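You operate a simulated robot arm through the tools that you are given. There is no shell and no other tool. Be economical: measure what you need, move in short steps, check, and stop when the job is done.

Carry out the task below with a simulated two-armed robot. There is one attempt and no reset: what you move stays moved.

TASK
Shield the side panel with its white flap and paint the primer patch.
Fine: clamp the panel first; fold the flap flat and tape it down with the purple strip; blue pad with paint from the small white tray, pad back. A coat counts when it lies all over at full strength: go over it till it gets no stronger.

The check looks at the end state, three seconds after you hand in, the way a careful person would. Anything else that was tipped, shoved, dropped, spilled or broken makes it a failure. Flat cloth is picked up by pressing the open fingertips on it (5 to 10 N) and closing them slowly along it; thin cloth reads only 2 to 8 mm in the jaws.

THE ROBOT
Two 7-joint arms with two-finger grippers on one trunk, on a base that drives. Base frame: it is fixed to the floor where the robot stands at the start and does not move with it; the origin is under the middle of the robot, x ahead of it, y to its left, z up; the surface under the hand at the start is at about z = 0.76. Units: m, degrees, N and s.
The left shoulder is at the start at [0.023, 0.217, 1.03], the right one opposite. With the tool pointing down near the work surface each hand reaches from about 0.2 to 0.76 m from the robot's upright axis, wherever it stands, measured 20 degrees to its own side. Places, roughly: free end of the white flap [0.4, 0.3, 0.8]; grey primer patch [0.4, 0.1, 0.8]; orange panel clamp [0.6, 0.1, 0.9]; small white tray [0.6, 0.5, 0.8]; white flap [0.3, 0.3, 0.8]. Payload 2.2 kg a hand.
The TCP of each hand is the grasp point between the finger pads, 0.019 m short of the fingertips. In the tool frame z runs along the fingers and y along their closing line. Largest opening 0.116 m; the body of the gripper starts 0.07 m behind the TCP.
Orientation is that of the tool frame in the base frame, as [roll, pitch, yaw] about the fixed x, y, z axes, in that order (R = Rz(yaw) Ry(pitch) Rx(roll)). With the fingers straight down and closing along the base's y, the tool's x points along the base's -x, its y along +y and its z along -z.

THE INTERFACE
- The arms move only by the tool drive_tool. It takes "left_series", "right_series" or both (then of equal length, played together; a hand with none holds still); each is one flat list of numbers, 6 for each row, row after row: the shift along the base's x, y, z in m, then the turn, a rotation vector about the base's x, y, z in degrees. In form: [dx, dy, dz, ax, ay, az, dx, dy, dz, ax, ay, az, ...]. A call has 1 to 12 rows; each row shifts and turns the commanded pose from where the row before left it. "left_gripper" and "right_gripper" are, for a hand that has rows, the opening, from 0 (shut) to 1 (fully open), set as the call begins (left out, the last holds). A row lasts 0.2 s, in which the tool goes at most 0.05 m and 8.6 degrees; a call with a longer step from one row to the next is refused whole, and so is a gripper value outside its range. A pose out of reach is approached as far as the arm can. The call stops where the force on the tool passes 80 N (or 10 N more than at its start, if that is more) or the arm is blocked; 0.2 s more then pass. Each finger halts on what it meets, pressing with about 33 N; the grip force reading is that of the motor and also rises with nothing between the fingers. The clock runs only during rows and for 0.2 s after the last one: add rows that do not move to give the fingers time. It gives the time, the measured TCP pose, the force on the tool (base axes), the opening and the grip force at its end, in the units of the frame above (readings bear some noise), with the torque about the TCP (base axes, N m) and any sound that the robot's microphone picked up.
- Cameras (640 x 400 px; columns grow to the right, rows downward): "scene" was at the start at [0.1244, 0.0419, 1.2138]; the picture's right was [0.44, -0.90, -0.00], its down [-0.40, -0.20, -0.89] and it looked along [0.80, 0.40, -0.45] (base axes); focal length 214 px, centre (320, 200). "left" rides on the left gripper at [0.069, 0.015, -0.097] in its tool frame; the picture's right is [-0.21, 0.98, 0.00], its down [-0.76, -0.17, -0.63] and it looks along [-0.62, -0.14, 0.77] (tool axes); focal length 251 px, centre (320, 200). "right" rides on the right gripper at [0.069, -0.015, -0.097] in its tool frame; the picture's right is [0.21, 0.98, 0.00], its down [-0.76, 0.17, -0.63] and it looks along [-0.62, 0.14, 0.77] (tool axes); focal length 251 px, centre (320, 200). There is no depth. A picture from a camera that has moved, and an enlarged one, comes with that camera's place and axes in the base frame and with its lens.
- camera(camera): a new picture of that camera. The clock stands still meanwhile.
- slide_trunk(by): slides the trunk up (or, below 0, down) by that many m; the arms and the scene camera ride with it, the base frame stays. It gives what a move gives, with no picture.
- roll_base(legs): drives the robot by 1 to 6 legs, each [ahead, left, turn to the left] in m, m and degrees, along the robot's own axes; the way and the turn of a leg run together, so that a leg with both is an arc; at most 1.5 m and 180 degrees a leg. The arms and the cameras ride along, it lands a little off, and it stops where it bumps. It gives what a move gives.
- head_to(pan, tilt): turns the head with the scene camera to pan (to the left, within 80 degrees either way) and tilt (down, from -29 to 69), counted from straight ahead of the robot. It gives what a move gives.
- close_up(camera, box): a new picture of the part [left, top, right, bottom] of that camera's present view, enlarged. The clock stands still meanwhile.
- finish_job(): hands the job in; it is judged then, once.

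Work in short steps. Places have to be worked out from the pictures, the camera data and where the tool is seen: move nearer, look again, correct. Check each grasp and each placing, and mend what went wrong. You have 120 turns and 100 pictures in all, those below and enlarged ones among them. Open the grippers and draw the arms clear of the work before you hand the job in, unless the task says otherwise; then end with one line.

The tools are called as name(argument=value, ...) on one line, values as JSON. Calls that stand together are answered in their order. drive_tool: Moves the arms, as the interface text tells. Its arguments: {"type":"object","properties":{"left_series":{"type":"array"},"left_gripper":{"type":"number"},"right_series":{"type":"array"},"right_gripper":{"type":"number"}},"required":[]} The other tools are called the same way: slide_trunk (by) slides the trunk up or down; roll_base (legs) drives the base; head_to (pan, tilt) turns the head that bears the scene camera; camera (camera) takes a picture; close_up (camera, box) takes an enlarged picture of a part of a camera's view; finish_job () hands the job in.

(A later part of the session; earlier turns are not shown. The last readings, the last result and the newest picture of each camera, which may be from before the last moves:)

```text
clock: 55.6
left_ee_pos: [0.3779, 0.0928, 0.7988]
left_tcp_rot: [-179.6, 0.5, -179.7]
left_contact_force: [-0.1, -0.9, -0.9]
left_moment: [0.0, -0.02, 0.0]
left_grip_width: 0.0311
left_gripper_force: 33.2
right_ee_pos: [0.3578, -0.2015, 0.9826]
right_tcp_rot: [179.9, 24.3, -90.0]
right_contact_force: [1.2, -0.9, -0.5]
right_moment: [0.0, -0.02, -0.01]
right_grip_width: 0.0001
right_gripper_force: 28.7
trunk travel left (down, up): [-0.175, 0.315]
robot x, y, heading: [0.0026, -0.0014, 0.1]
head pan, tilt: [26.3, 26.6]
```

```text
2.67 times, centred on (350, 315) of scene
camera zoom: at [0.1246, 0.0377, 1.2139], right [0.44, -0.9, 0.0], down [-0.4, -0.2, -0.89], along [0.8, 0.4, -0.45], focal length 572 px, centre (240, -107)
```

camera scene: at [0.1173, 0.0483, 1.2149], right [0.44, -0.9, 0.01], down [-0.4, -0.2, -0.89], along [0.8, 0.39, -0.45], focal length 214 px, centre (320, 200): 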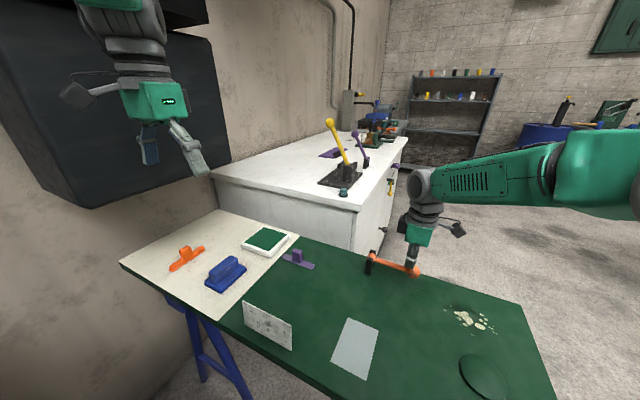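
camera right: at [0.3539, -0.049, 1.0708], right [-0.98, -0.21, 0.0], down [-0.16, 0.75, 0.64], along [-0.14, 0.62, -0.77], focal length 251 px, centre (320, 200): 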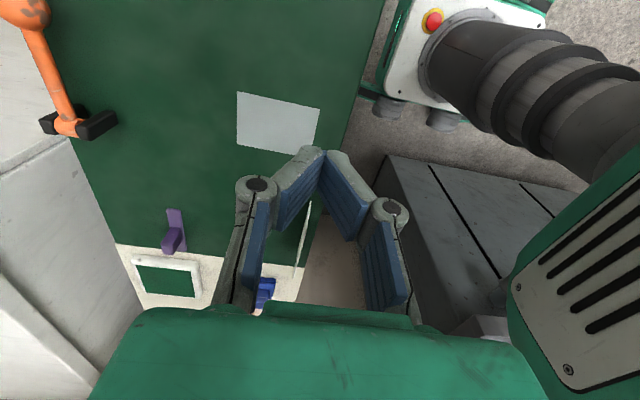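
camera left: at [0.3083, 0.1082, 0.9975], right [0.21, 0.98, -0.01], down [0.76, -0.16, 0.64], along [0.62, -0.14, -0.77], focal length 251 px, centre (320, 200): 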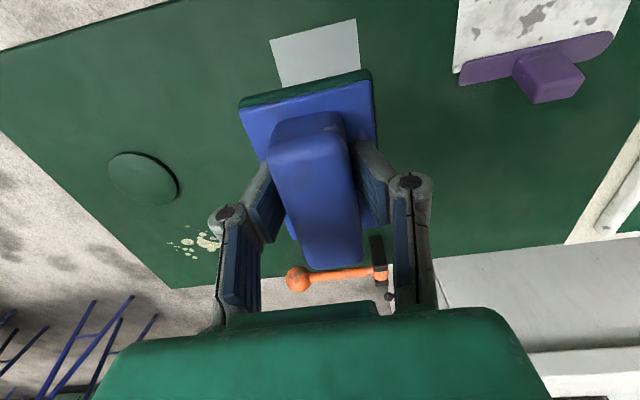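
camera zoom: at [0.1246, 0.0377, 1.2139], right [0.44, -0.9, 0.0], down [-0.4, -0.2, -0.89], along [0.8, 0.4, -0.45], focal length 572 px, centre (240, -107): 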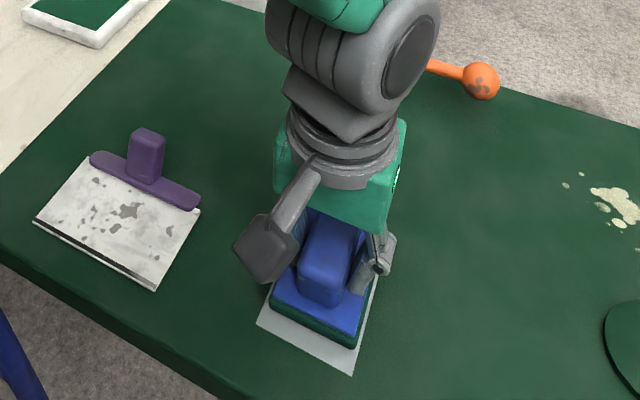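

Very close now; the patch shows past the pad's near edge. I'll move 5 mm back toward −x and go down until contact.

drive_tool(left_series=[-0.005, 0, -0.0015, 0, 0, 0, 0, 0, -0.0015, 0, 0, 0, 0, 0, -0.0015, 0, 0, 0, 0, 0, 0, 0, 0, 0])

```text
clock: 56.6
left_ee_pos: [0.3736, 0.0937, 0.7947]
left_tcp_rot: [-179.3, 0.4, -179.5]
left_contact_force: [-0.4, 0.0, -0.9]
left_moment: [0.03, 0.0, 0.0]
left_grip_width: 0.0311
left_gripper_force: 33.7
right_ee_pos: [0.358, -0.2032, 0.9816]
right_tcp_rot: [179.9, 24.2, -90.0]
right_contact_force: [0.3, -0.2, 0.5]
right_moment: [-0.04, -0.02, 0.02]
right_grip_width: 0.0
right_gripper_force: 28.5
trunk travel left (down, up): [-0.175, 0.315]
robot x, y, heading: [0.0016, 0.0, 0.2]
head pan, tilt: [26.3, 26.6]
```

No contact yet, so the pad probably slid up a little in the grip during the dip. Continuing down in small steps.

drive_tool(left_series=[0, 0, -0.002, 0, 0, 0, 0, 0, -0.002, 0, 0, 0, 0, 0, -0.002, 0, 0, 0, 0, 0, 0, 0, 0, 0])

close_up(camera="scene", box=[270, 240, 430, 390])

```text
clock: 57.6
left_ee_pos: [0.3757, 0.0912, 0.7923]
left_tcp_rot: [-179.0, 1.0, -179.4]
left_contact_force: [-3.9, -2.3, 11.8]
left_moment: [0.36, 0.62, 0.17]
left_grip_width: 0.0308
left_gripper_force: 33.5
right_ee_pos: [0.3577, -0.2023, 0.9831]
right_tcp_rot: [-180.0, 24.2, -90.0]
right_contact_force: [-0.3, 1.0, -1.1]
right_moment: [-0.03, -0.03, 0.01]
right_grip_width: 0.0
right_gripper_force: 29.1
trunk travel left (down, up): [-0.175, 0.315]
robot x, y, heading: [0.0022, 0.0009, -0.0]
head pan, tilt: [26.3, 26.6]
```

```text
2.67 times, centred on (350, 315) of scene
camera zoom: at [0.123, 0.0368, 1.2143], right [0.44, -0.9, 0.0], down [-0.4, -0.2, -0.89], along [0.8, 0.4, -0.45], focal length 572 px, centre (240, -107)
```

zoom: 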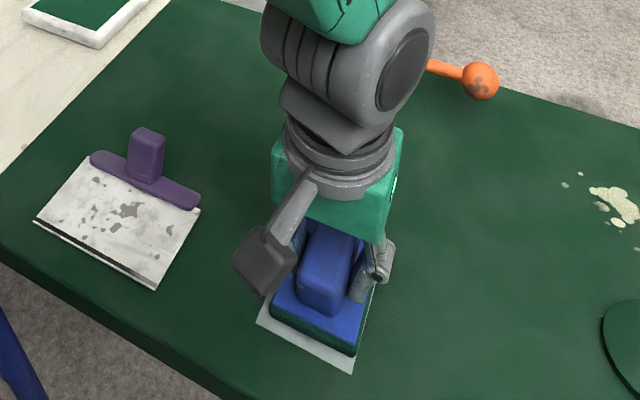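

Contact at 12 N. I'll now rub the pad over the patch in short strokes, slightly past every edge.

drive_tool(left_series=[-0.01, 0, 0, 0, 0, 0, -0.008, 0, 0, 0, 0, 0, 0, 0.009, 0, 0, 0, 0, 0.01, 0, 0, 0, 0, 0, 0.01, 0, 0, 0, 0, 0, 0.01, 0, 0, 0, 0, 0, 0, -0.008, 0, 0, 0, 0, 0, -0.007, 0, 0, 0, 0, -0.01, 0, 0, 0, 0, 0, -0.01, 0, 0, 0, 0, 0, -0.01, 0, 0, 0, 0, 0, 0, 0.006, 0, 0, 0, 0])

close_up(camera="scene", box=[270, 240, 430, 390])

```text
clock: 58.3
left_ee_pos: [0.3616, 0.0931, 0.7919]
left_tcp_rot: [-178.5, 1.6, -179.2]
left_contact_force: [-5.5, -11.5, 32.2]
left_moment: [0.63, 1.08, 0.4]
left_grip_width: 0.031
left_gripper_force: 33.5
right_ee_pos: [0.3567, -0.2, 0.9836]
right_tcp_rot: [-179.9, 24.2, -89.9]
right_contact_force: [-0.1, 0.2, 0.7]
right_moment: [0.01, -0.02, 0.0]
right_grip_width: 0.0
right_gripper_force: 28.5
trunk travel left (down, up): [-0.175, 0.315]
robot x, y, heading: [0.0036, 0.0009, 0.1]
head pan, tilt: [26.3, 26.6]
stopped in row 3 (left hand): the force on the tool passed its limit at 84 N (the readings are from after the stop); the commanded pose is now the measured one
```

```text
2.67 times, centred on (350, 315) of scene
camera zoom: at [0.1218, 0.0349, 1.2143], right [0.44, -0.9, 0.0], down [-0.4, -0.19, -0.89], along [0.8, 0.4, -0.45], focal length 572 px, centre (240, -107)
```

zoom: 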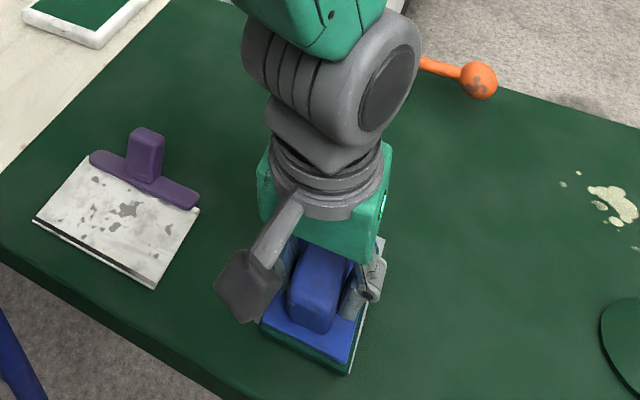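

The press was too hard (84 N peak) and the tool tilted slightly. I'll lift clear, straighten the tool and look at the coat so far.

drive_tool(left_series=[0, 0, 0.006, 0, 0, 0, 0, 0, 0.02, 1.5, 1.6, -0.8, 0.01, 0, 0.03, 0, 0, 0, 0.04, 0, 0.03, 0, 0, 0, 0.04, 0, 0, 0, 0, 0, 0, 0, 0, 0, 0, 0])

close_up(camera="scene", box=[270, 240, 430, 390])

camera(camera="left")

```text
clock: 59.7
left_ee_pos: [0.4517, 0.0934, 0.8768]
left_tcp_rot: [179.8, -0.1, 180.0]
left_contact_force: [-0.1, -0.3, -0.7]
left_moment: [0.01, 0.01, 0.0]
left_grip_width: 0.031
left_gripper_force: 33.7
right_ee_pos: [0.3564, -0.198, 0.9834]
right_tcp_rot: [-179.9, 24.0, -90.1]
right_contact_force: [0.0, 0.0, 0.4]
right_moment: [-0.03, -0.02, 0.0]
right_grip_width: 0.0
right_gripper_force: 28.4
trunk travel left (down, up): [-0.175, 0.315]
robot x, y, heading: [0.0007, 0.0007, 0.1]
head pan, tilt: [26.3, 26.6]
```

```text
2.67 times, centred on (350, 315) of scene
camera zoom: at [0.1244, 0.0387, 1.2141], right [0.44, -0.9, 0.0], down [-0.4, -0.2, -0.89], along [0.8, 0.4, -0.45], focal length 572 px, centre (240, -107)
```

zoom: 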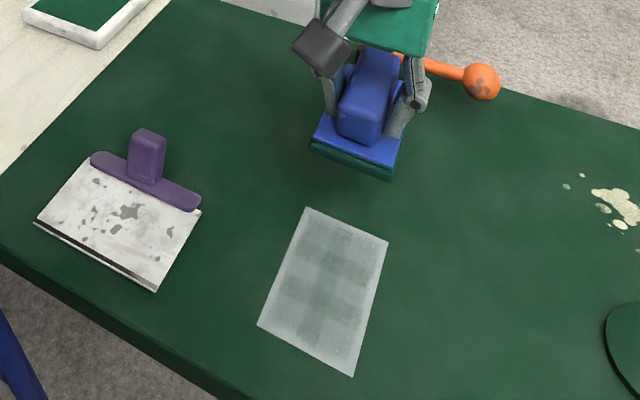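

```text
33 pictures are left
camera left: at [0.3821, 0.1097, 0.9733], right [0.21, 0.98, 0.0], down [0.76, -0.17, 0.63], along [0.62, -0.13, -0.78], focal length 251 px, centre (320, 200)
```

left: 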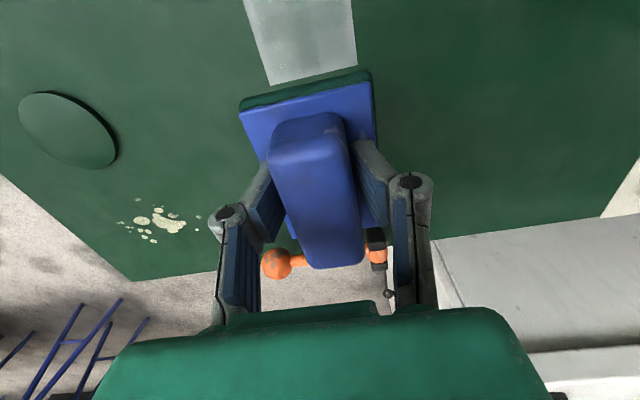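

The coat is only faint so far and builds with each pass. I'll go back with lighter pressure and slower strokes along x.

drive_tool(left_series=[-0.035, 0, 0, 0, 0, 0, -0.04, 0, -0.025, 0, 0, 0, 0, 0, -0.04, 0, 0, 0, 0, 0, -0.016, 0, 0, 0, 0, 0, -0.003, 0, 0, 0, 0, 0, -0.001, 0, 0, 0, 0, 0, 0, 0, 0, 0])

drive_tool(left_series=[-0.005, 0, 0, 0, 0, 0, -0.005, 0, 0, 0, 0, 0, -0.005, 0, 0, 0, 0, 0, 0.005, 0, 0, 0, 0, 0, 0.005, 0, 0, 0, 0, 0, 0.005, 0, 0, 0, 0, 0, 0.005, 0, 0, 0, 0, 0, 0.005, 0, 0, 0, 0, 0, 0.004, 0, 0, 0, 0, 0])

```text
clock: 61.3
left_ee_pos: [0.3799, 0.0945, 0.794]
left_tcp_rot: [-179.8, 0.0, -179.9]
left_contact_force: [-1.4, -0.6, -0.4]
left_moment: [0.0, 0.03, 0.03]
left_grip_width: 0.0309
left_gripper_force: 32.5
right_ee_pos: [0.3572, -0.1991, 0.9827]
right_tcp_rot: [180.0, 24.0, -90.0]
right_contact_force: [0.3, -0.1, 0.2]
right_moment: [0.01, 0.01, 0.01]
right_grip_width: 0.0
right_gripper_force: 28.9
trunk travel left (down, up): [-0.175, 0.315]
robot x, y, heading: [0.0027, -0.0034, 0.3]
head pan, tilt: [26.3, 26.6]
```

```text
clock: 63.3
left_ee_pos: [0.3935, 0.0943, 0.7937]
left_tcp_rot: [-179.7, 0.1, -179.7]
left_contact_force: [-0.2, -0.3, -1.1]
left_moment: [0.02, -0.01, 0.0]
left_grip_width: 0.0312
left_gripper_force: 33.1
right_ee_pos: [0.3576, -0.1994, 0.983]
right_tcp_rot: [-180.0, 24.0, -90.0]
right_contact_force: [-0.6, 0.8, 0.5]
right_moment: [-0.02, -0.01, -0.03]
right_grip_width: 0.0
right_gripper_force: 28.5
trunk travel left (down, up): [-0.175, 0.315]
robot x, y, heading: [-0.0009, 0.0033, -0.0]
head pan, tilt: [26.3, 26.6]
```

That stroke hovered without contact. I'll lower 2 mm at a time until a few newtons show.

drive_tool(left_series=[0, 0, -0.0015, 0, 0, 0, 0, 0, -0.001, 0, 0, 0, 0, 0, 0, 0, 0, 0])

```text
clock: 64.1
left_ee_pos: [0.3954, 0.094, 0.7916]
left_tcp_rot: [-179.6, -0.1, -179.6]
left_contact_force: [0.6, 0.6, 1.2]
left_moment: [0.06, 0.07, 0.04]
left_grip_width: 0.0312
left_gripper_force: 32.9
right_ee_pos: [0.3579, -0.1985, 0.9833]
right_tcp_rot: [180.0, 24.0, -90.0]
right_contact_force: [0.1, 0.9, 0.5]
right_moment: [0.03, -0.04, 0.01]
right_grip_width: 0.0
right_gripper_force: 28.5
trunk travel left (down, up): [-0.175, 0.315]
robot x, y, heading: [-0.0003, 0.0003, -0.1]
head pan, tilt: [26.3, 26.6]
```

Just touching. One more millimetre, then a slow back-and-forth over the whole length.

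drive_tool(left_series=[0, 0, -0.001, 0, 0, 0, -0.008, 0, 0, 0, 0, 0, -0.008, 0, 0, 0, 0, 0, -0.008, 0, 0, 0, 0, 0, -0.008, 0, 0, 0, 0, 0, 0, 0.004, 0, 0, 0, 0, 0.008, 0, 0, 0, 0, 0, 0.008, 0, 0, 0, 0, 0, 0.008, 0, 0, 0, 0, 0, 0.008, 0, 0, 0, 0, 0, 0, 0, 0, 0, 0, 0])

close_up(camera="scene", box=[270, 240, 430, 390])

```text
clock: 66.5
left_ee_pos: [0.3913, 0.1004, 0.7905]
left_tcp_rot: [-179.9, 0.0, -179.7]
left_contact_force: [-15.8, 6.5, 32.7]
left_moment: [0.37, 0.4, -0.11]
left_grip_width: 0.0309
left_gripper_force: 33.3
right_ee_pos: [0.3564, -0.1992, 0.9842]
right_tcp_rot: [-180.0, 24.0, -89.9]
right_contact_force: [-0.1, 0.5, 0.1]
right_moment: [-0.01, 0.0, 0.02]
right_grip_width: 0.0
right_gripper_force: 28.4
trunk travel left (down, up): [-0.175, 0.315]
robot x, y, heading: [-0.0018, 0.0005, -0.0]
head pan, tilt: [26.3, 26.6]
```

```text
2.67 times, centred on (350, 315) of scene
camera zoom: at [0.1203, 0.0386, 1.2147], right [0.44, -0.9, 0.0], down [-0.4, -0.2, -0.89], along [0.8, 0.4, -0.45], focal length 572 px, centre (240, -107)
```

zoom: 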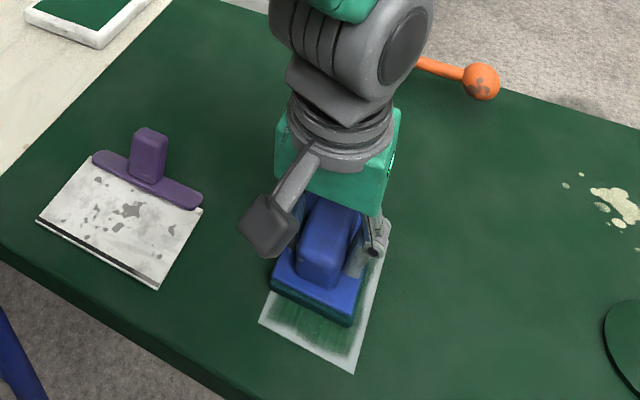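

The paint goes on well now; bare margins remain at the near, left and right edges. I'll do strokes with a wider range in x and y.

drive_tool(left_series=[0, 0.004, 0, 0, 0, 0, -0.01, 0, 0, 0, 0, 0, -0.01, 0, 0, 0, 0, 0, -0.01, 0, 0, 0, 0, 0, -0.012, 0, 0, 0, 0, 0, 0, -0.008, 0, 0, 0, 0, 0, -0.008, 0, 0, 0, 0, 0.01, 0, 0, 0, 0, 0, 0.01, 0, 0, 0, 0, 0, 0.01, 0, 0, 0, 0, 0, 0.012, 0, 0, 0, 0, 0, 0, 0, 0, 0, 0, 0])

```text
clock: 69.1
left_ee_pos: [0.3983, 0.0849, 0.796]
left_tcp_rot: [-178.8, 0.5, -179.1]
left_contact_force: [0.8, 0.1, -0.1]
left_moment: [0.0, 0.02, 0.0]
left_grip_width: 0.0307
left_gripper_force: 33.3
right_ee_pos: [0.3571, -0.2012, 0.9819]
right_tcp_rot: [-180.0, 24.1, -90.0]
right_contact_force: [-0.5, -0.3, -0.8]
right_moment: [-0.03, -0.04, -0.01]
right_grip_width: 0.0
right_gripper_force: 28.1
trunk travel left (down, up): [-0.175, 0.315]
robot x, y, heading: [0.0003, 0.0005, -0.3]
head pan, tilt: [26.3, 26.6]
```

The tool has drifted up off the surface during the stroke. I'll lift clear, straighten it and look at the coat.

drive_tool(left_series=[0, 0, 0.03, 1.2, 0.5, -0.9, 0.03, 0, 0.03, 0, 0, 0, 0.04, 0, 0.02, 0, 0, 0, 0, 0, 0, 0, 0, 0])

close_up(camera="scene", box=[290, 260, 430, 370])

```text
clock: 70.1
left_ee_pos: [0.4629, 0.0847, 0.8664]
left_tcp_rot: [178.5, -0.7, 179.1]
left_contact_force: [0.4, -0.7, -0.3]
left_moment: [0.0, -0.03, 0.0]
left_grip_width: 0.0309
left_gripper_force: 33.4
right_ee_pos: [0.3564, -0.1994, 0.9834]
right_tcp_rot: [-180.0, 24.1, -90.0]
right_contact_force: [0.0, -0.2, -0.2]
right_moment: [0.02, 0.01, -0.01]
right_grip_width: 0.0001
right_gripper_force: 28.6
trunk travel left (down, up): [-0.175, 0.315]
robot x, y, heading: [-0.0022, -0.0002, 0.4]
head pan, tilt: [26.3, 26.6]
```

```text
3.64 times, centred on (360, 315) of scene
camera zoom: at [0.1247, 0.0372, 1.214], right [0.44, -0.9, 0.0], down [-0.4, -0.2, -0.89], along [0.8, 0.4, -0.45], focal length 780 px, centre (174, -218)
```

zoom: 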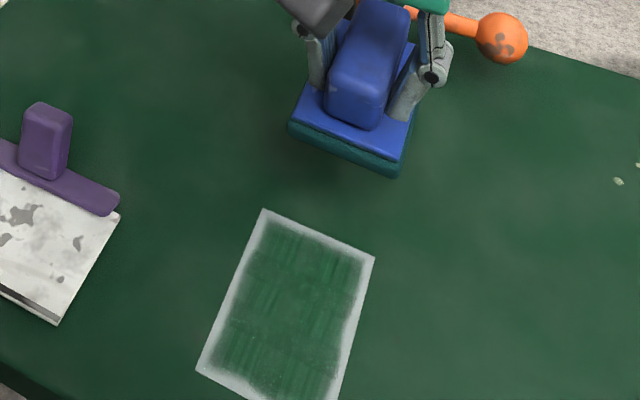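

The patch is green in the middle with about 8 mm of thin margin all round, and the pad is getting paler. I'll undo the needless turn and go back to the tray for more paint.

drive_tool(left_series=[0, 0.01, 0.04, -1.2, -0.5, 0.9, 0.012, 0.045, 0, 0, 0, 0, 0.012, 0.045, 0, 0, 0, 0, 0.012, 0.045, 0, 0, 0, 0, 0.012, 0.045, 0, 0, 0, 0, 0.012, 0.045, 0, 0, 0, 0, 0.012, 0.045, 0, 0, 0, 0, 0.012, 0.045, 0, 0, 0, 0, 0.011, 0.045, 0, 0, 0, 0, 0, 0.011, -0.03, 0, 0, 0, 0, 0, -0.04, 0, 0, 0, 0, 0, 0, 0, 0, 0])

camera(camera="left")

```text
clock: 72.7
left_ee_pos: [0.5556, 0.4691, 0.8365]
left_tcp_rot: [179.9, -0.2, 180.0]
left_contact_force: [-0.3, 0.0, -0.6]
left_moment: [0.01, 0.0, 0.01]
left_grip_width: 0.0311
left_gripper_force: 33.5
right_ee_pos: [0.3568, -0.1983, 0.9835]
right_tcp_rot: [-180.0, 24.1, -90.1]
right_contact_force: [0.9, -0.1, -0.3]
right_moment: [0.01, 0.0, -0.04]
right_grip_width: 0.0
right_gripper_force: 28.3
trunk travel left (down, up): [-0.175, 0.315]
robot x, y, heading: [0.0023, 0.0017, -0.1]
head pan, tilt: [26.3, 26.6]
```

```text
30 pictures are left
camera left: at [0.4847, 0.4845, 0.9341], right [0.21, 0.98, 0.0], down [0.76, -0.17, 0.63], along [0.62, -0.13, -0.78], focal length 251 px, centre (320, 200)
```

left: 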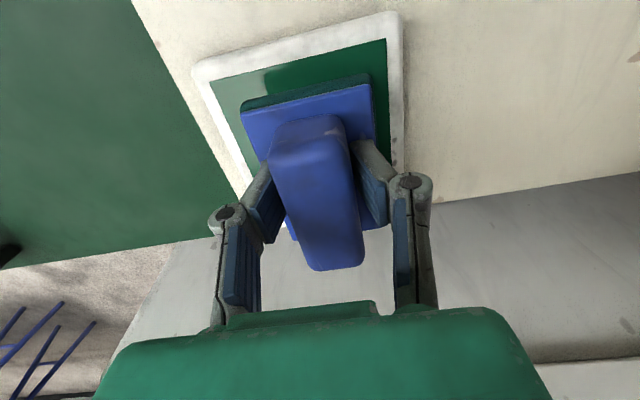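

Aligned over the tray inside the rim. I'll lower to about 10 N of contact, hold, and lift.

drive_tool(left_series=[0.003, -0.002, -0.015, 0, 0, 0, 0, 0, -0.012, 0, 0, 0, 0, 0, -0.004, 0, 0, 0, 0, 0, -0.002, 0, 0, 0, 0, 0, -0.001, 0, 0, 0, 0, 0, 0, 0, 0, 0])

```text
clock: 74.1
left_ee_pos: [0.5585, 0.4662, 0.811]
left_tcp_rot: [179.6, 0.6, 180.0]
left_contact_force: [-3.9, 16.4, 55.8]
left_moment: [0.07, 0.25, 0.1]
left_grip_width: 0.0306
left_gripper_force: 32.9
right_ee_pos: [0.3539, -0.2008, 0.9846]
right_tcp_rot: [-179.8, 24.0, -89.9]
right_contact_force: [-0.7, -0.2, -0.4]
right_moment: [0.01, -0.01, -0.02]
right_grip_width: 0.0
right_gripper_force: 28.3
trunk travel left (down, up): [-0.175, 0.315]
robot x, y, heading: [-0.0003, 0.0004, 0.1]
head pan, tilt: [26.3, 26.6]
```

Contact at the same height as before, so the pad hasn't slipped; the board is just higher than the panel. I'll ease off, lift, and carry it back to the patch.

drive_tool(left_series=[0, 0, 0.003, 0, 0, 0, 0, 0, 0, 0, 0, 0, 0, 0, 0.02, 0, 0, 0, 0, 0, 0.035, 0, 0, 0, 0, 0, 0.035, 0, 0, 0, 0, 0, 0, 0, 0, 0])

drive_tool(left_series=[-0.02, -0.042, 0, 0, 0, 0, -0.02, -0.042, 0, 0, 0, 0, -0.02, -0.042, 0, 0, 0, 0, -0.02, -0.042, 0, 0, 0, 0, -0.02, -0.042, 0, 0, 0, 0, -0.02, -0.042, 0, 0, 0, 0, -0.02, -0.042, 0, 0, 0, 0, -0.02, -0.042, 0, 0, 0, 0, -0.02, -0.037, 0, 0, 0, 0, 0, 0, -0.045, 0, 0, 0, 0, 0, -0.045, 0, 0, 0, 0, 0, 0, 0, 0, 0])

```text
clock: 75.5
left_ee_pos: [0.5597, 0.4659, 0.8955]
left_tcp_rot: [179.9, -0.3, -179.9]
left_contact_force: [0.3, 1.3, -1.0]
left_moment: [-0.01, 0.04, 0.03]
left_grip_width: 0.0308
left_gripper_force: 33.3
right_ee_pos: [0.3577, -0.1973, 0.9833]
right_tcp_rot: [-180.0, 24.0, -90.0]
right_contact_force: [0.0, 0.0, -0.3]
right_moment: [-0.02, 0.01, -0.01]
right_grip_width: 0.0
right_gripper_force: 28.7
trunk travel left (down, up): [-0.175, 0.315]
robot x, y, heading: [0.0014, -0.0023, -0.0]
head pan, tilt: [26.3, 26.6]
```

```text
clock: 78.1
left_ee_pos: [0.3797, 0.0943, 0.8078]
left_tcp_rot: [179.9, -0.2, -179.9]
left_contact_force: [-0.8, 0.0, -0.5]
left_moment: [0.0, -0.03, -0.03]
left_grip_width: 0.0309
left_gripper_force: 32.9
right_ee_pos: [0.3569, -0.1995, 0.9837]
right_tcp_rot: [180.0, 24.0, -90.0]
right_contact_force: [0.8, 0.5, 1.2]
right_moment: [0.02, -0.02, 0.01]
right_grip_width: 0.0
right_gripper_force: 29.1
trunk travel left (down, up): [-0.175, 0.315]
robot x, y, heading: [0.0005, 0.0014, 0.0]
head pan, tilt: [26.3, 26.6]
```

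Now over the patch at z 0.808 with fresh paint. I'll lower to contact and run a loop covering all four margins.

drive_tool(left_series=[0, 0, -0.01, 0, 0, 0, 0, 0, -0.005, 0, 0, 0, 0, 0, -0.002, 0, 0, 0, 0, 0, -0.001, 0, 0, 0, 0, 0, 0, 0, 0, 0])

drive_tool(left_series=[-0.008, 0, 0, 0, 0, 0, -0.008, 0.004, 0, 0, 0, 0, 0, 0.006, 0, 0, 0, 0, 0.01, 0, 0, 0, 0, 0, 0.01, 0, 0, 0, 0, 0, 0.01, 0, 0, 0, 0, 0, 0, 0, 0, 0, 0, 0])

```text
clock: 79.3
left_ee_pos: [0.3851, 0.0937, 0.7955]
left_tcp_rot: [-179.2, 0.5, -179.4]
left_contact_force: [0.0, -0.1, -0.6]
left_moment: [0.04, 0.01, 0.0]
left_grip_width: 0.0311
left_gripper_force: 33.5
right_ee_pos: [0.3578, -0.1991, 0.9827]
right_tcp_rot: [-179.9, 24.0, -90.0]
right_contact_force: [-0.6, 0.4, -0.3]
right_moment: [-0.01, -0.04, 0.01]
right_grip_width: 0.0001
right_gripper_force: 28.4
trunk travel left (down, up): [-0.175, 0.315]
robot x, y, heading: [-0.0002, 0.0003, 0.2]
head pan, tilt: [26.3, 26.6]
```

```text
clock: 80.9
left_ee_pos: [0.3913, 0.1027, 0.7918]
left_tcp_rot: [-180.0, 0.0, -179.8]
left_contact_force: [-19.9, 6.9, 44.6]
left_moment: [0.13, 0.36, -0.15]
left_grip_width: 0.031
left_gripper_force: 33.2
right_ee_pos: [0.3535, -0.1996, 0.9837]
right_tcp_rot: [-179.8, 24.0, -89.9]
right_contact_force: [0.2, -0.8, -0.6]
right_moment: [0.02, 0.0, 0.0]
right_grip_width: 0.0001
right_gripper_force: 28.6
trunk travel left (down, up): [-0.175, 0.315]
robot x, y, heading: [-0.0006, 0.0028, -0.2]
head pan, tilt: [26.3, 26.6]
```

At y ≥ 0.10 the contact is good (45 N); at lower y the left arm is cramped and drifts up. I'll do another pass at this y, then reposition the base.

drive_tool(left_series=[0, 0, 0.001, 0, 0, 0, -0.01, 0, 0, 0, 0, 0, -0.01, 0, 0, 0, 0, 0, -0.012, 0, 0, 0, 0, 0, 0.008, 0, 0, 0, 0, 0, 0.01, 0, 0, 0, 0, 0, 0.01, 0, 0, 0, 0, 0, 0.008, 0, 0, 0, 0, 0, 0, 0, 0, 0, 0, 0])

drive_tool(left_series=[0, 0, 0.03, 0, 0, 0, 0.03, 0, 0.03, 0, 0, 0, 0.04, 0, 0.03, 0, 0, 0, 0, 0, 0, 0, 0, 0])

close_up(camera="scene", box=[290, 260, 430, 370])

```text
clock: 82.9
left_ee_pos: [0.3979, 0.1024, 0.7916]
left_tcp_rot: [-179.9, 0.0, -179.8]
left_contact_force: [-11.4, 0.6, 23.2]
left_moment: [0.06, 0.17, -0.07]
left_grip_width: 0.0313
left_gripper_force: 33.0
right_ee_pos: [0.3559, -0.1998, 0.984]
right_tcp_rot: [-179.9, 24.0, -89.9]
right_contact_force: [0.4, 0.5, 0.4]
right_moment: [0.0, 0.0, 0.01]
right_grip_width: 0.0003
right_gripper_force: 28.2
trunk travel left (down, up): [-0.175, 0.315]
robot x, y, heading: [0.0031, 0.0007, 0.2]
head pan, tilt: [26.3, 26.6]
```

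```text
clock: 83.9
left_ee_pos: [0.4665, 0.1016, 0.879]
left_tcp_rot: [179.9, -0.2, -180.0]
left_contact_force: [-0.2, -0.2, 0.0]
left_moment: [0.01, -0.03, -0.02]
left_grip_width: 0.0311
left_gripper_force: 33.4
right_ee_pos: [0.3565, -0.2007, 0.9846]
right_tcp_rot: [180.0, 24.1, -90.0]
right_contact_force: [-0.1, 0.0, 0.7]
right_moment: [-0.01, -0.05, -0.04]
right_grip_width: 0.0
right_gripper_force: 28.3
trunk travel left (down, up): [-0.175, 0.315]
robot x, y, heading: [0.0004, -0.0031, -0.1]
head pan, tilt: [26.3, 26.6]
```

```text
3.64 times, centred on (360, 315) of scene
camera zoom: at [0.1247, 0.0379, 1.214], right [0.44, -0.9, 0.0], down [-0.4, -0.2, -0.89], along [0.8, 0.4, -0.45], focal length 780 px, centre (174, -218)
```

zoom: 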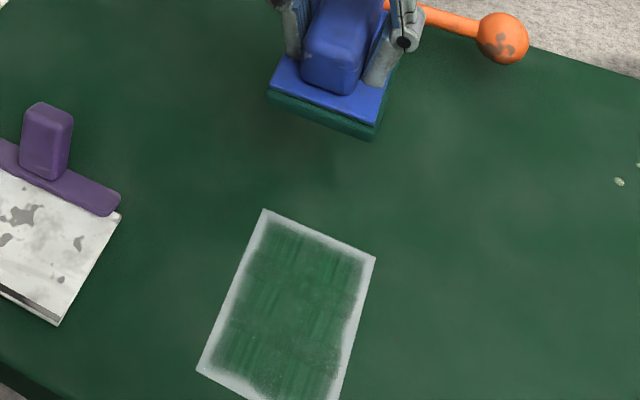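

The middle is well coated, but all margins stay thin: the pad's edges lay little paint, so strokes must run well past the patch. For a comfortable reach I'll shift the base 0.10 m to the right.

roll_base(legs=[[0, -0.1, 0]])

camera(camera="scene")

```text
clock: 85.0
left_ee_pos: [0.4693, 0.0445, 0.8741]
left_tcp_rot: [-178.0, -0.5, -179.8]
left_contact_force: [0.7, 1.8, -0.7]
left_moment: [-0.14, 0.06, 0.02]
left_grip_width: 0.0309
left_gripper_force: 33.1
right_ee_pos: [0.3608, -0.2546, 0.9886]
right_tcp_rot: [180.0, 21.8, -89.8]
right_contact_force: [1.1, 0.5, 0.0]
right_moment: [-0.01, 0.04, 0.02]
right_grip_width: 0.0
right_gripper_force: 28.0
trunk travel left (down, up): [-0.175, 0.315]
robot x, y, heading: [-0.0011, -0.0864, 0.2]
head pan, tilt: [26.3, 26.6]
```

```text
28 pictures are left
camera scene: at [0.1284, -0.0105, 1.2115], right [0.44, -0.9, 0.03], down [-0.41, -0.23, -0.88], along [0.8, 0.38, -0.47], focal length 214 px, centre (320, 200)
```

scene: 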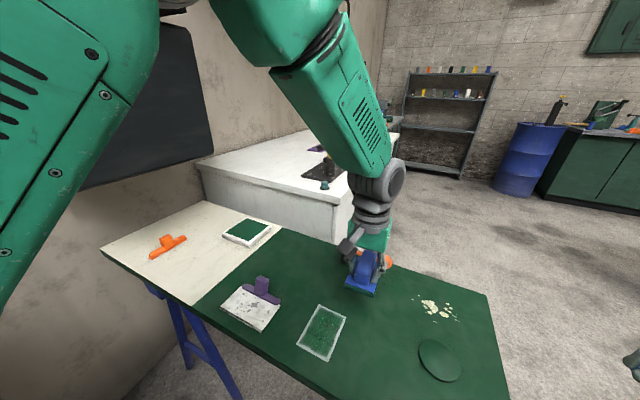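

The base moved about 0.086 m and is still settling. I'll wait briefly while moving the pad back toward the patch, high.

drive_tool(left_series=[0, 0, 0, 0, 0, 0, 0, 0, 0, 0, 0, 0, -0.03, 0.02, 0, 0, 0, 0, -0.03, 0.02, 0, 0, 0, 0, -0.03, 0.02, 0, 0, 0, 0, 0, 0, 0, 0, 0, 0, 0, 0, 0, 0, 0, 0])

close_up(camera="scene", box=[220, 220, 420, 370])

```text
clock: 86.8
left_ee_pos: [0.3712, 0.0882, 0.8814]
left_tcp_rot: [-179.6, -0.2, -179.5]
left_contact_force: [-0.3, -0.1, -1.3]
left_moment: [-0.01, 0.03, -0.02]
left_grip_width: 0.0312
left_gripper_force: 33.3
right_ee_pos: [0.3537, -0.2733, 0.9862]
right_tcp_rot: [-179.4, 23.2, -89.5]
right_contact_force: [-0.4, 0.8, 0.2]
right_moment: [0.05, 0.03, 0.0]
right_grip_width: 0.0
right_gripper_force: 28.6
trunk travel left (down, up): [-0.175, 0.315]
robot x, y, heading: [0.0026, -0.0851, 0.0]
head pan, tilt: [26.3, 26.6]
stopped in row 7 (left hand): the arm was blocked; the commanded pose is now the measured one
```

```text
2.67 times, centred on (320, 295) of scene
camera zoom: at [0.1252, -0.0326, 1.2135], right [0.44, -0.9, 0.01], down [-0.4, -0.21, -0.89], along [0.8, 0.39, -0.45], focal length 572 px, centre (320, -53)
```

zoom: 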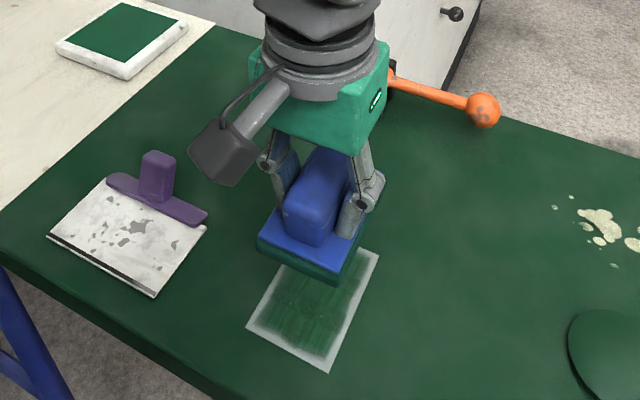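

The arm was reported blocked by a small amount, possibly just base sway. I'll make a small corrective move and see whether it follows.

drive_tool(left_series=[0.004, 0.006, -0.02, 0.4, -0.2, -0.5, 0.004, 0.004, -0.03, 0, 0, 0, 0, 0, -0.02, 0, 0, 0, 0, 0, 0, 0, 0, 0])

```text
clock: 87.8
left_ee_pos: [0.3803, 0.0794, 0.8141]
left_tcp_rot: [179.1, 0.1, 180.0]
left_contact_force: [-0.6, -1.1, 0.1]
left_moment: [0.0, 0.0, 0.0]
left_grip_width: 0.0309
left_gripper_force: 32.7
right_ee_pos: [0.3532, -0.2947, 0.983]
right_tcp_rot: [-179.6, 24.2, -89.7]
right_contact_force: [0.7, 0.1, 1.5]
right_moment: [0.02, 0.0, 0.02]
right_grip_width: 0.0
right_gripper_force: 28.8
trunk travel left (down, up): [-0.175, 0.315]
robot x, y, heading: [-0.0011, -0.0862, 0.1]
head pan, tilt: [26.3, 26.6]
```

The whole body was still settling sideways after the drive. Now I'll correct y and the small roll and re-read.

drive_tool(left_series=[-0.002, 0.015, 0, -0.9, 0, 0, 0, 0, 0, 0, 0, 0, 0, 0, 0, 0, 0, 0, 0, 0, 0, 0, 0, 0])

```text
clock: 88.8
left_ee_pos: [0.3789, 0.1054, 0.8116]
left_tcp_rot: [-179.4, 0.0, -180.0]
left_contact_force: [-0.5, -0.1, -0.8]
left_moment: [0.05, 0.0, -0.02]
left_grip_width: 0.0309
left_gripper_force: 32.7
right_ee_pos: [0.3542, -0.2825, 0.9837]
right_tcp_rot: [-179.6, 23.6, -89.6]
right_contact_force: [0.7, -0.6, 0.1]
right_moment: [0.02, 0.01, 0.0]
right_grip_width: 0.0001
right_gripper_force: 28.8
trunk travel left (down, up): [-0.175, 0.315]
robot x, y, heading: [0.0019, -0.0823, 0.1]
head pan, tilt: [26.3, 26.6]
```

The body is still swaying. I'll wait two and a half seconds.

drive_tool(left_series=[0, 0, 0, 0, 0, 0, 0, 0, 0, 0, 0, 0, 0, 0, 0, 0, 0, 0, 0, 0, 0, 0, 0, 0, 0, 0, 0, 0, 0, 0, 0, 0, 0, 0, 0, 0, 0, 0, 0, 0, 0, 0, 0, 0, 0, 0, 0, 0, 0, 0, 0, 0, 0, 0, 0, 0, 0, 0, 0, 0, 0, 0, 0, 0, 0, 0, 0, 0, 0, 0, 0, 0])

```text
clock: 91.4
left_ee_pos: [0.3782, 0.1196, 0.8095]
left_tcp_rot: [-178.8, 0.0, -180.0]
left_contact_force: [-0.4, 0.4, -1.4]
left_moment: [-0.02, 0.01, 0.0]
left_grip_width: 0.0311
left_gripper_force: 32.7
right_ee_pos: [0.355, -0.268, 0.9871]
right_tcp_rot: [-179.6, 22.9, -89.5]
right_contact_force: [0.2, 1.1, 0.2]
right_moment: [0.0, -0.01, 0.02]
right_grip_width: 0.0
right_gripper_force: 28.2
trunk travel left (down, up): [-0.175, 0.315]
robot x, y, heading: [0.0042, -0.0843, -0.1]
head pan, tilt: [26.3, 26.6]
```

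It has moved again, and both hands agree: the body leans about 1°. I'll wait once more to see whether it is stable.

drive_tool(left_series=[0, 0, 0, 0, 0, 0, 0, 0, 0, 0, 0, 0, 0, 0, 0, 0, 0, 0, 0, 0, 0, 0, 0, 0, 0, 0, 0, 0, 0, 0, 0, 0, 0, 0, 0, 0])

camera(camera="scene")

```text
clock: 92.8
left_ee_pos: [0.3782, 0.103, 0.8123]
left_tcp_rot: [-179.6, -0.1, 179.9]
left_contact_force: [0.1, -1.0, -0.2]
left_moment: [0.03, 0.02, 0.0]
left_grip_width: 0.031
left_gripper_force: 33.0
right_ee_pos: [0.3557, -0.2854, 0.9842]
right_tcp_rot: [-179.6, 23.7, -89.7]
right_contact_force: [-0.6, 0.5, -0.1]
right_moment: [0.02, 0.01, -0.04]
right_grip_width: 0.0
right_gripper_force: 28.0
trunk travel left (down, up): [-0.175, 0.315]
robot x, y, heading: [0.0011, -0.0852, -0.1]
head pan, tilt: [26.3, 26.6]
```

```text
26 pictures are left
camera scene: at [0.1264, -0.0552, 1.2142], right [0.44, -0.9, -0.01], down [-0.4, -0.19, -0.89], along [0.8, 0.4, -0.45], focal length 214 px, centre (320, 200)
```

scene: 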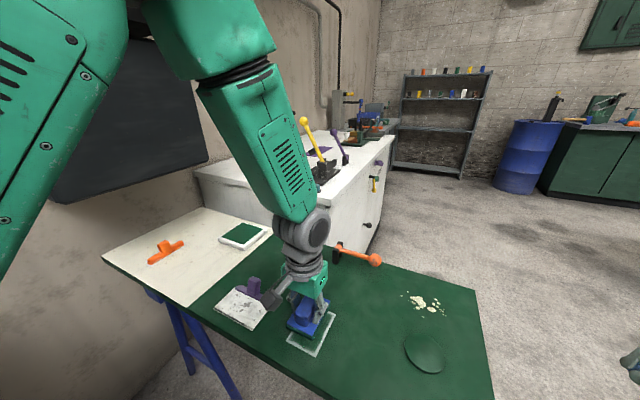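

A slow sway remains from the drive. I'll wait a few seconds more so that it dies away before painting.

drive_tool(left_series=[0, 0, 0, 0, 0, 0, 0, 0, 0, 0, 0, 0, 0, 0, 0, 0, 0, 0, 0, 0, 0, 0, 0, 0, 0, 0, 0, 0, 0, 0, 0, 0, 0, 0, 0, 0, 0, 0, 0, 0, 0, 0, 0, 0, 0, 0, 0, 0, 0, 0, 0, 0, 0, 0, 0, 0, 0, 0, 0, 0, 0, 0, 0, 0, 0, 0, 0, 0, 0, 0, 0, 0])

drive_tool(left_series=[0, 0, 0, 0, 0, 0, 0, 0, 0, 0, 0, 0, 0, 0, 0, 0, 0, 0, 0, 0, 0, 0, 0, 0, 0, 0, 0, 0, 0, 0, 0, 0, 0, 0, 0, 0, 0, 0, 0, 0, 0, 0, 0, 0, 0, 0, 0, 0, 0, 0, 0, 0, 0, 0])

drive_tool(left_series=[0, 0, 0, 0, 0, 0, 0, 0, 0, 0, 0, 0, 0, 0, 0, 0, 0, 0, 0, 0, 0, 0, 0, 0, 0, 0, 0, 0, 0, 0, 0, 0, 0, 0, 0, 0, 0, 0, 0, 0, 0, 0, 0, 0, 0, 0, 0, 0])

```text
clock: 95.4
left_ee_pos: [0.3775, 0.1104, 0.8131]
left_tcp_rot: [-179.2, 0.1, -179.9]
left_contact_force: [0.1, 0.1, -0.6]
left_moment: [-0.04, 0.03, -0.02]
left_grip_width: 0.0312
left_gripper_force: 33.0
right_ee_pos: [0.3549, -0.2777, 0.9848]
right_tcp_rot: [-179.5, 23.3, -89.4]
right_contact_force: [0.3, 0.2, 0.0]
right_moment: [-0.04, 0.0, 0.0]
right_grip_width: 0.0
right_gripper_force: 28.8
trunk travel left (down, up): [-0.175, 0.315]
robot x, y, heading: [0.0009, -0.0831, -0.2]
head pan, tilt: [26.3, 26.6]
```

```text
clock: 97.4
left_ee_pos: [0.3789, 0.1124, 0.8108]
left_tcp_rot: [-179.2, 0.0, -180.0]
left_contact_force: [0.6, -1.0, -0.8]
left_moment: [0.01, 0.0, -0.02]
left_grip_width: 0.0308
left_gripper_force: 33.1
right_ee_pos: [0.355, -0.2752, 0.9864]
right_tcp_rot: [-179.6, 23.4, -89.6]
right_contact_force: [0.0, 0.0, -0.2]
right_moment: [0.01, -0.03, -0.01]
right_grip_width: 0.0
right_gripper_force: 28.5
trunk travel left (down, up): [-0.175, 0.315]
robot x, y, heading: [-0.0006, -0.0861, -0.0]
head pan, tilt: [26.3, 26.6]
```

```text
clock: 99.2
left_ee_pos: [0.3779, 0.1114, 0.8102]
left_tcp_rot: [-179.2, -0.1, -180.0]
left_contact_force: [-1.4, -0.5, -1.3]
left_moment: [-0.01, 0.02, -0.02]
left_grip_width: 0.031
left_gripper_force: 32.7
right_ee_pos: [0.3552, -0.2759, 0.9863]
right_tcp_rot: [-179.6, 23.4, -89.6]
right_contact_force: [0.4, -0.3, 0.5]
right_moment: [0.0, 0.0, 0.03]
right_grip_width: 0.0
right_gripper_force: 28.4
trunk travel left (down, up): [-0.175, 0.315]
robot x, y, heading: [0.0009, -0.0812, 0.0]
head pan, tilt: [26.3, 26.6]
```

Settled at (0.378, 0.1115, 0.811). I'll straighten the roll, move to y 0.095 and lower to contact.

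drive_tool(left_series=[0, -0.01, -0.006, 0.8, 0, 0, 0, -0.006, -0.006, 0, 0, 0, 0, 0, -0.005, 0, 0, 0, 0, 0, -0.002, 0, 0, 0, 0, 0, 0, 0, 0, 0])

```text
clock: 100.4
left_ee_pos: [0.3791, 0.0948, 0.7914]
left_tcp_rot: [179.9, 0.0, 180.0]
left_contact_force: [0.6, 0.3, 5.8]
left_moment: [0.04, 0.06, 0.01]
left_grip_width: 0.0311
left_gripper_force: 33.4
right_ee_pos: [0.354, -0.2765, 0.9847]
right_tcp_rot: [-179.6, 23.3, -89.5]
right_contact_force: [0.7, 1.3, -0.3]
right_moment: [-0.01, 0.02, -0.02]
right_grip_width: 0.0001
right_gripper_force: 28.3
trunk travel left (down, up): [-0.175, 0.315]
robot x, y, heading: [-0.0012, -0.084, -0.1]
head pan, tilt: [26.3, 26.6]
```

Tracking is accurate now, with 6 N of contact. I'll press one more millimetre and stroke well past the near and +y edges.

drive_tool(left_series=[0, 0, -0.001, 0, 0, 0, -0.012, 0, 0, 0, 0, 0, -0.012, 0, 0, 0, 0, 0, -0.012, 0, 0, 0, 0, 0, 0, 0.008, 0, 0, 0, 0, 0, 0.008, 0, 0, 0, 0, 0.012, 0, 0, 0, 0, 0, 0.012, 0, 0, 0, 0, 0, 0.012, 0, 0, 0, 0, 0, 0.012, 0, 0, 0, 0, 0, 0.012, 0, 0, 0, 0, 0, 0.008, 0, 0, 0, 0, 0])

close_up(camera="scene", box=[220, 240, 380, 370])

```text
clock: 103.0
left_ee_pos: [0.4094, 0.1117, 0.7915]
left_tcp_rot: [180.0, 0.1, -179.9]
left_contact_force: [-6.7, -2.0, 13.4]
left_moment: [-0.02, 0.11, 0.01]
left_grip_width: 0.0312
left_gripper_force: 33.3
right_ee_pos: [0.3541, -0.2761, 0.9856]
right_tcp_rot: [-179.5, 23.4, -89.5]
right_contact_force: [0.4, 0.2, -0.1]
right_moment: [-0.03, 0.0, 0.0]
right_grip_width: 0.0001
right_gripper_force: 28.3
trunk travel left (down, up): [-0.175, 0.315]
robot x, y, heading: [-0.001, -0.0864, -0.2]
head pan, tilt: [26.3, 26.6]
```

```text
3.08 times, centred on (300, 305) of scene
camera zoom: at [0.1242, -0.045, 1.2143], right [0.44, -0.9, 0.0], down [-0.4, -0.2, -0.89], along [0.8, 0.4, -0.45], focal length 660 px, centre (382, -123)
```

zoom: 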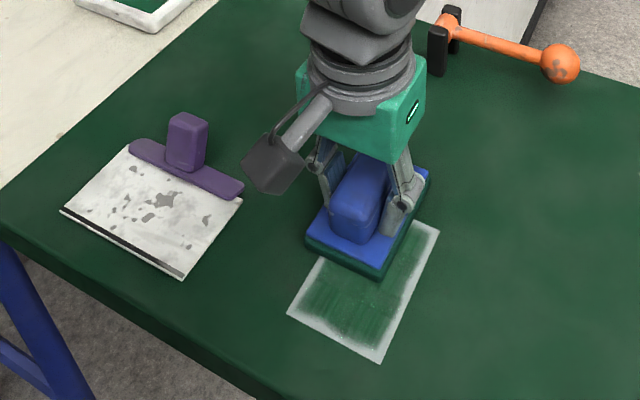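

The near margin looks unchanged. I'll zoom hard on it to see whether this pass laid any paint.

close_up(camera="scene", box=[285, 285, 340, 335])

```text
8.00 times, centred on (312, 310) of scene
camera zoom: at [0.1242, -0.045, 1.2143], right [0.44, -0.9, 0.0], down [-0.4, -0.2, -0.89], along [0.8, 0.4, -0.45], focal length 1716 px, centre (380, -680)
```

zoom: 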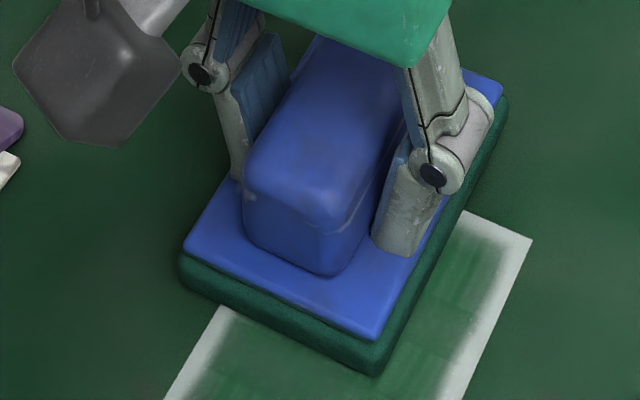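

That pass left the +y margin white although the pad's edge ran over it, so the pad lays paint only from its middle part. I'll stroke further out, at y 0.125 along the whole length, pressing a bit more.

drive_tool(left_series=[0, 0.007, 0, 0, 0, 0, 0, 0.007, -0.001, 0, 0, 0, -0.012, 0, 0, 0, 0, 0, -0.012, 0, 0, 0, 0, 0, -0.012, 0, 0, 0, 0, 0, -0.012, 0, 0, 0, 0, 0, -0.012, 0, 0, 0, 0, 0, -0.012, 0, 0, 0, 0, 0, -0.006, 0, 0, 0, 0, 0, 0.012, 0, 0, 0, 0, 0, 0.012, 0, 0, 0, 0, 0, 0.012, 0, 0, 0, 0, 0])

drive_tool(left_series=[0, 0, 0.03, 0, 0, 0, 0.04, 0, 0.03, 0, 0, 0, 0.045, 0, 0.02, 0, 0, 0, 0, 0, 0, 0, 0, 0])

close_up(camera="scene", box=[260, 260, 370, 360])

```text
clock: 105.6
left_ee_pos: [0.3632, 0.1264, 0.7918]
left_tcp_rot: [180.0, -0.1, -179.9]
left_contact_force: [-19.2, -2.5, 40.8]
left_moment: [-0.02, 0.63, 0.14]
left_grip_width: 0.0306
left_gripper_force: 33.0
right_ee_pos: [0.3521, -0.2752, 0.9859]
right_tcp_rot: [-179.4, 23.3, -89.6]
right_contact_force: [-1.3, 0.3, -0.7]
right_moment: [-0.03, 0.02, 0.01]
right_grip_width: 0.0
right_gripper_force: 28.7
trunk travel left (down, up): [-0.175, 0.315]
robot x, y, heading: [-0.0002, -0.0854, -0.0]
head pan, tilt: [26.3, 26.6]
```

```text
clock: 106.6
left_ee_pos: [0.4518, 0.1253, 0.8684]
left_tcp_rot: [179.9, 0.0, -180.0]
left_contact_force: [0.1, -0.6, -1.4]
left_moment: [-0.03, 0.0, 0.01]
left_grip_width: 0.0312
left_gripper_force: 33.2
right_ee_pos: [0.3539, -0.2757, 0.9862]
right_tcp_rot: [-179.5, 23.4, -89.5]
right_contact_force: [0.3, 0.0, 0.4]
right_moment: [0.01, 0.0, -0.02]
right_grip_width: 0.0001
right_gripper_force: 28.7
trunk travel left (down, up): [-0.175, 0.315]
robot x, y, heading: [0.0034, -0.0852, -0.1]
head pan, tilt: [26.3, 26.6]
```

```text
4.00 times, centred on (315, 310) of scene
camera zoom: at [0.1253, -0.044, 1.2141], right [0.44, -0.9, 0.0], down [-0.4, -0.2, -0.89], along [0.8, 0.4, -0.45], focal length 858 px, centre (340, -240)
```

zoom: 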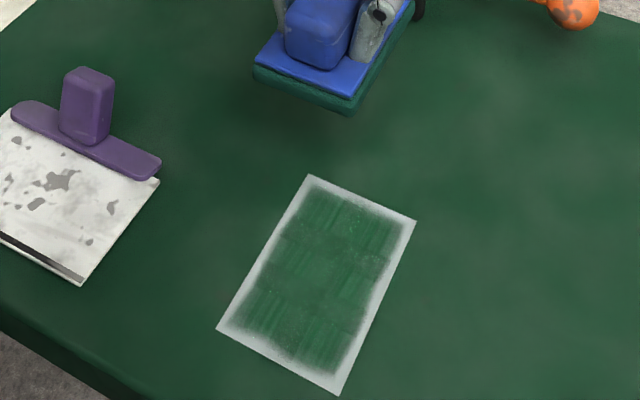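

The +y and far margins narrowed a little; near and −y remain. The pad is likely running low, so I'll fetch fresh paint. Moving high over to the tray.

drive_tool(left_series=[0.012, 0.03, 0.03, 0, 0, 0, 0.012, 0.039, 0, 0, 0, 0, 0.012, 0.039, 0, 0, 0, 0, 0.012, 0.039, 0, 0, 0, 0, 0.012, 0.039, 0, 0, 0, 0, 0.012, 0.039, 0, 0, 0, 0, 0.012, 0.039, 0, 0, 0, 0, 0.012, 0.039, 0, 0, 0, 0, 0.01, 0.038, 0, 0, 0, 0, 0, 0, -0.03, 0, 0, 0, 0, 0, -0.03, 0, 0, 0, 0, 0, 0, 0, 0, 0])

camera(camera="left")

```text
clock: 109.2
left_ee_pos: [0.5576, 0.4678, 0.8391]
left_tcp_rot: [-179.9, -0.1, 180.0]
left_contact_force: [0.3, 0.2, -1.4]
left_moment: [0.0, 0.01, 0.01]
left_grip_width: 0.0309
left_gripper_force: 32.5
right_ee_pos: [0.3551, -0.2737, 0.9849]
right_tcp_rot: [-179.7, 23.2, -89.5]
right_contact_force: [-0.2, -0.2, 0.6]
right_moment: [-0.02, -0.01, 0.02]
right_grip_width: 0.0
right_gripper_force: 28.1
trunk travel left (down, up): [-0.175, 0.315]
robot x, y, heading: [0.0037, -0.0823, -0.1]
head pan, tilt: [26.3, 26.6]
```

```text
22 pictures are left
camera left: at [0.4877, 0.4841, 0.9352], right [0.21, 0.98, 0.0], down [0.76, -0.16, 0.63], along [0.62, -0.14, -0.77], focal length 251 px, centre (320, 200)
```

left: 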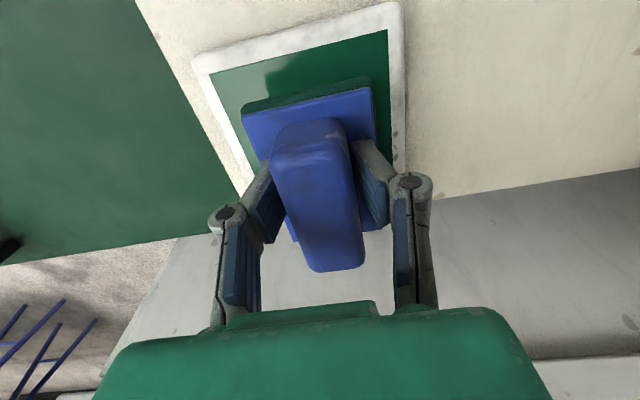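

Reach is fine and the pad is inside the rim. I'll lower to about 15–20 N, dwell longer this time, and lift.

drive_tool(left_series=[-0.002, 0, -0.018, 0, 0, 0, 0, 0, -0.007, 0, 0, 0, 0, 0, -0.003, 0, 0, 0, 0, 0, -0.001, 0, 0, 0, 0, 0, 0, 0, 0, 0, 0, 0, 0, 0, 0, 0, 0, 0, 0, 0, 0, 0, 0, 0, 0, 0, 0, 0])

drive_tool(left_series=[0, 0, 0.01, 0, 0, 0, 0, 0, 0.03, 0, 0, 0, 0, 0, 0.04, 0, 0, 0, 0, 0, 0, 0, 0, 0])

close_up(camera="scene", box=[190, 180, 300, 260])

```text
clock: 111.0
left_ee_pos: [0.5575, 0.466, 0.8115]
left_tcp_rot: [-179.8, 0.2, 179.8]
left_contact_force: [2.8, 7.2, 14.5]
left_moment: [0.19, 0.07, -0.05]
left_grip_width: 0.0312
left_gripper_force: 33.1
right_ee_pos: [0.353, -0.2746, 0.9863]
right_tcp_rot: [-179.5, 23.3, -89.4]
right_contact_force: [-0.2, 0.4, 0.4]
right_moment: [-0.01, -0.01, 0.0]
right_grip_width: 0.0
right_gripper_force: 28.3
trunk travel left (down, up): [-0.175, 0.315]
robot x, y, heading: [0.0054, -0.0789, -0.1]
head pan, tilt: [26.3, 26.6]
```

```text
clock: 112.0
left_ee_pos: [0.5578, 0.4682, 0.8912]
left_tcp_rot: [-180.0, 0.0, 179.9]
left_contact_force: [0.8, 0.2, -1.1]
left_moment: [0.01, 0.0, -0.01]
left_grip_width: 0.0311
left_gripper_force: 33.5
right_ee_pos: [0.3556, -0.2753, 0.9855]
right_tcp_rot: [-179.8, 23.3, -89.6]
right_contact_force: [0.0, 0.6, -0.1]
right_moment: [-0.01, -0.04, -0.01]
right_grip_width: 0.0
right_gripper_force: 28.5
trunk travel left (down, up): [-0.175, 0.315]
robot x, y, heading: [0.005, -0.085, -0.2]
head pan, tilt: [26.3, 26.6]
```

```text
5.00 times, centred on (245, 220) of scene
camera zoom: at [0.1274, -0.0418, 1.2137], right [0.44, -0.9, 0.0], down [-0.41, -0.2, -0.89], along [0.8, 0.4, -0.45], focal length 1072 px, centre (695, 100)
```

zoom: 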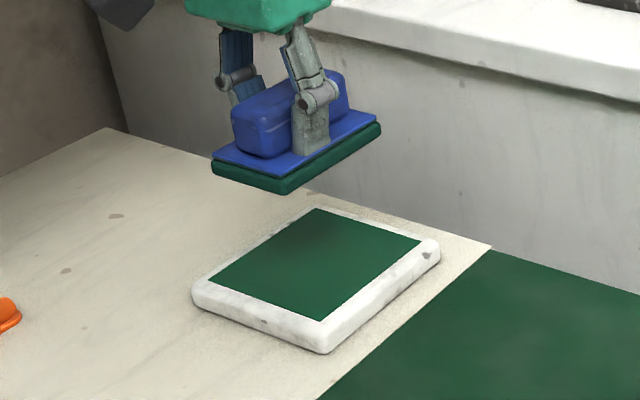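

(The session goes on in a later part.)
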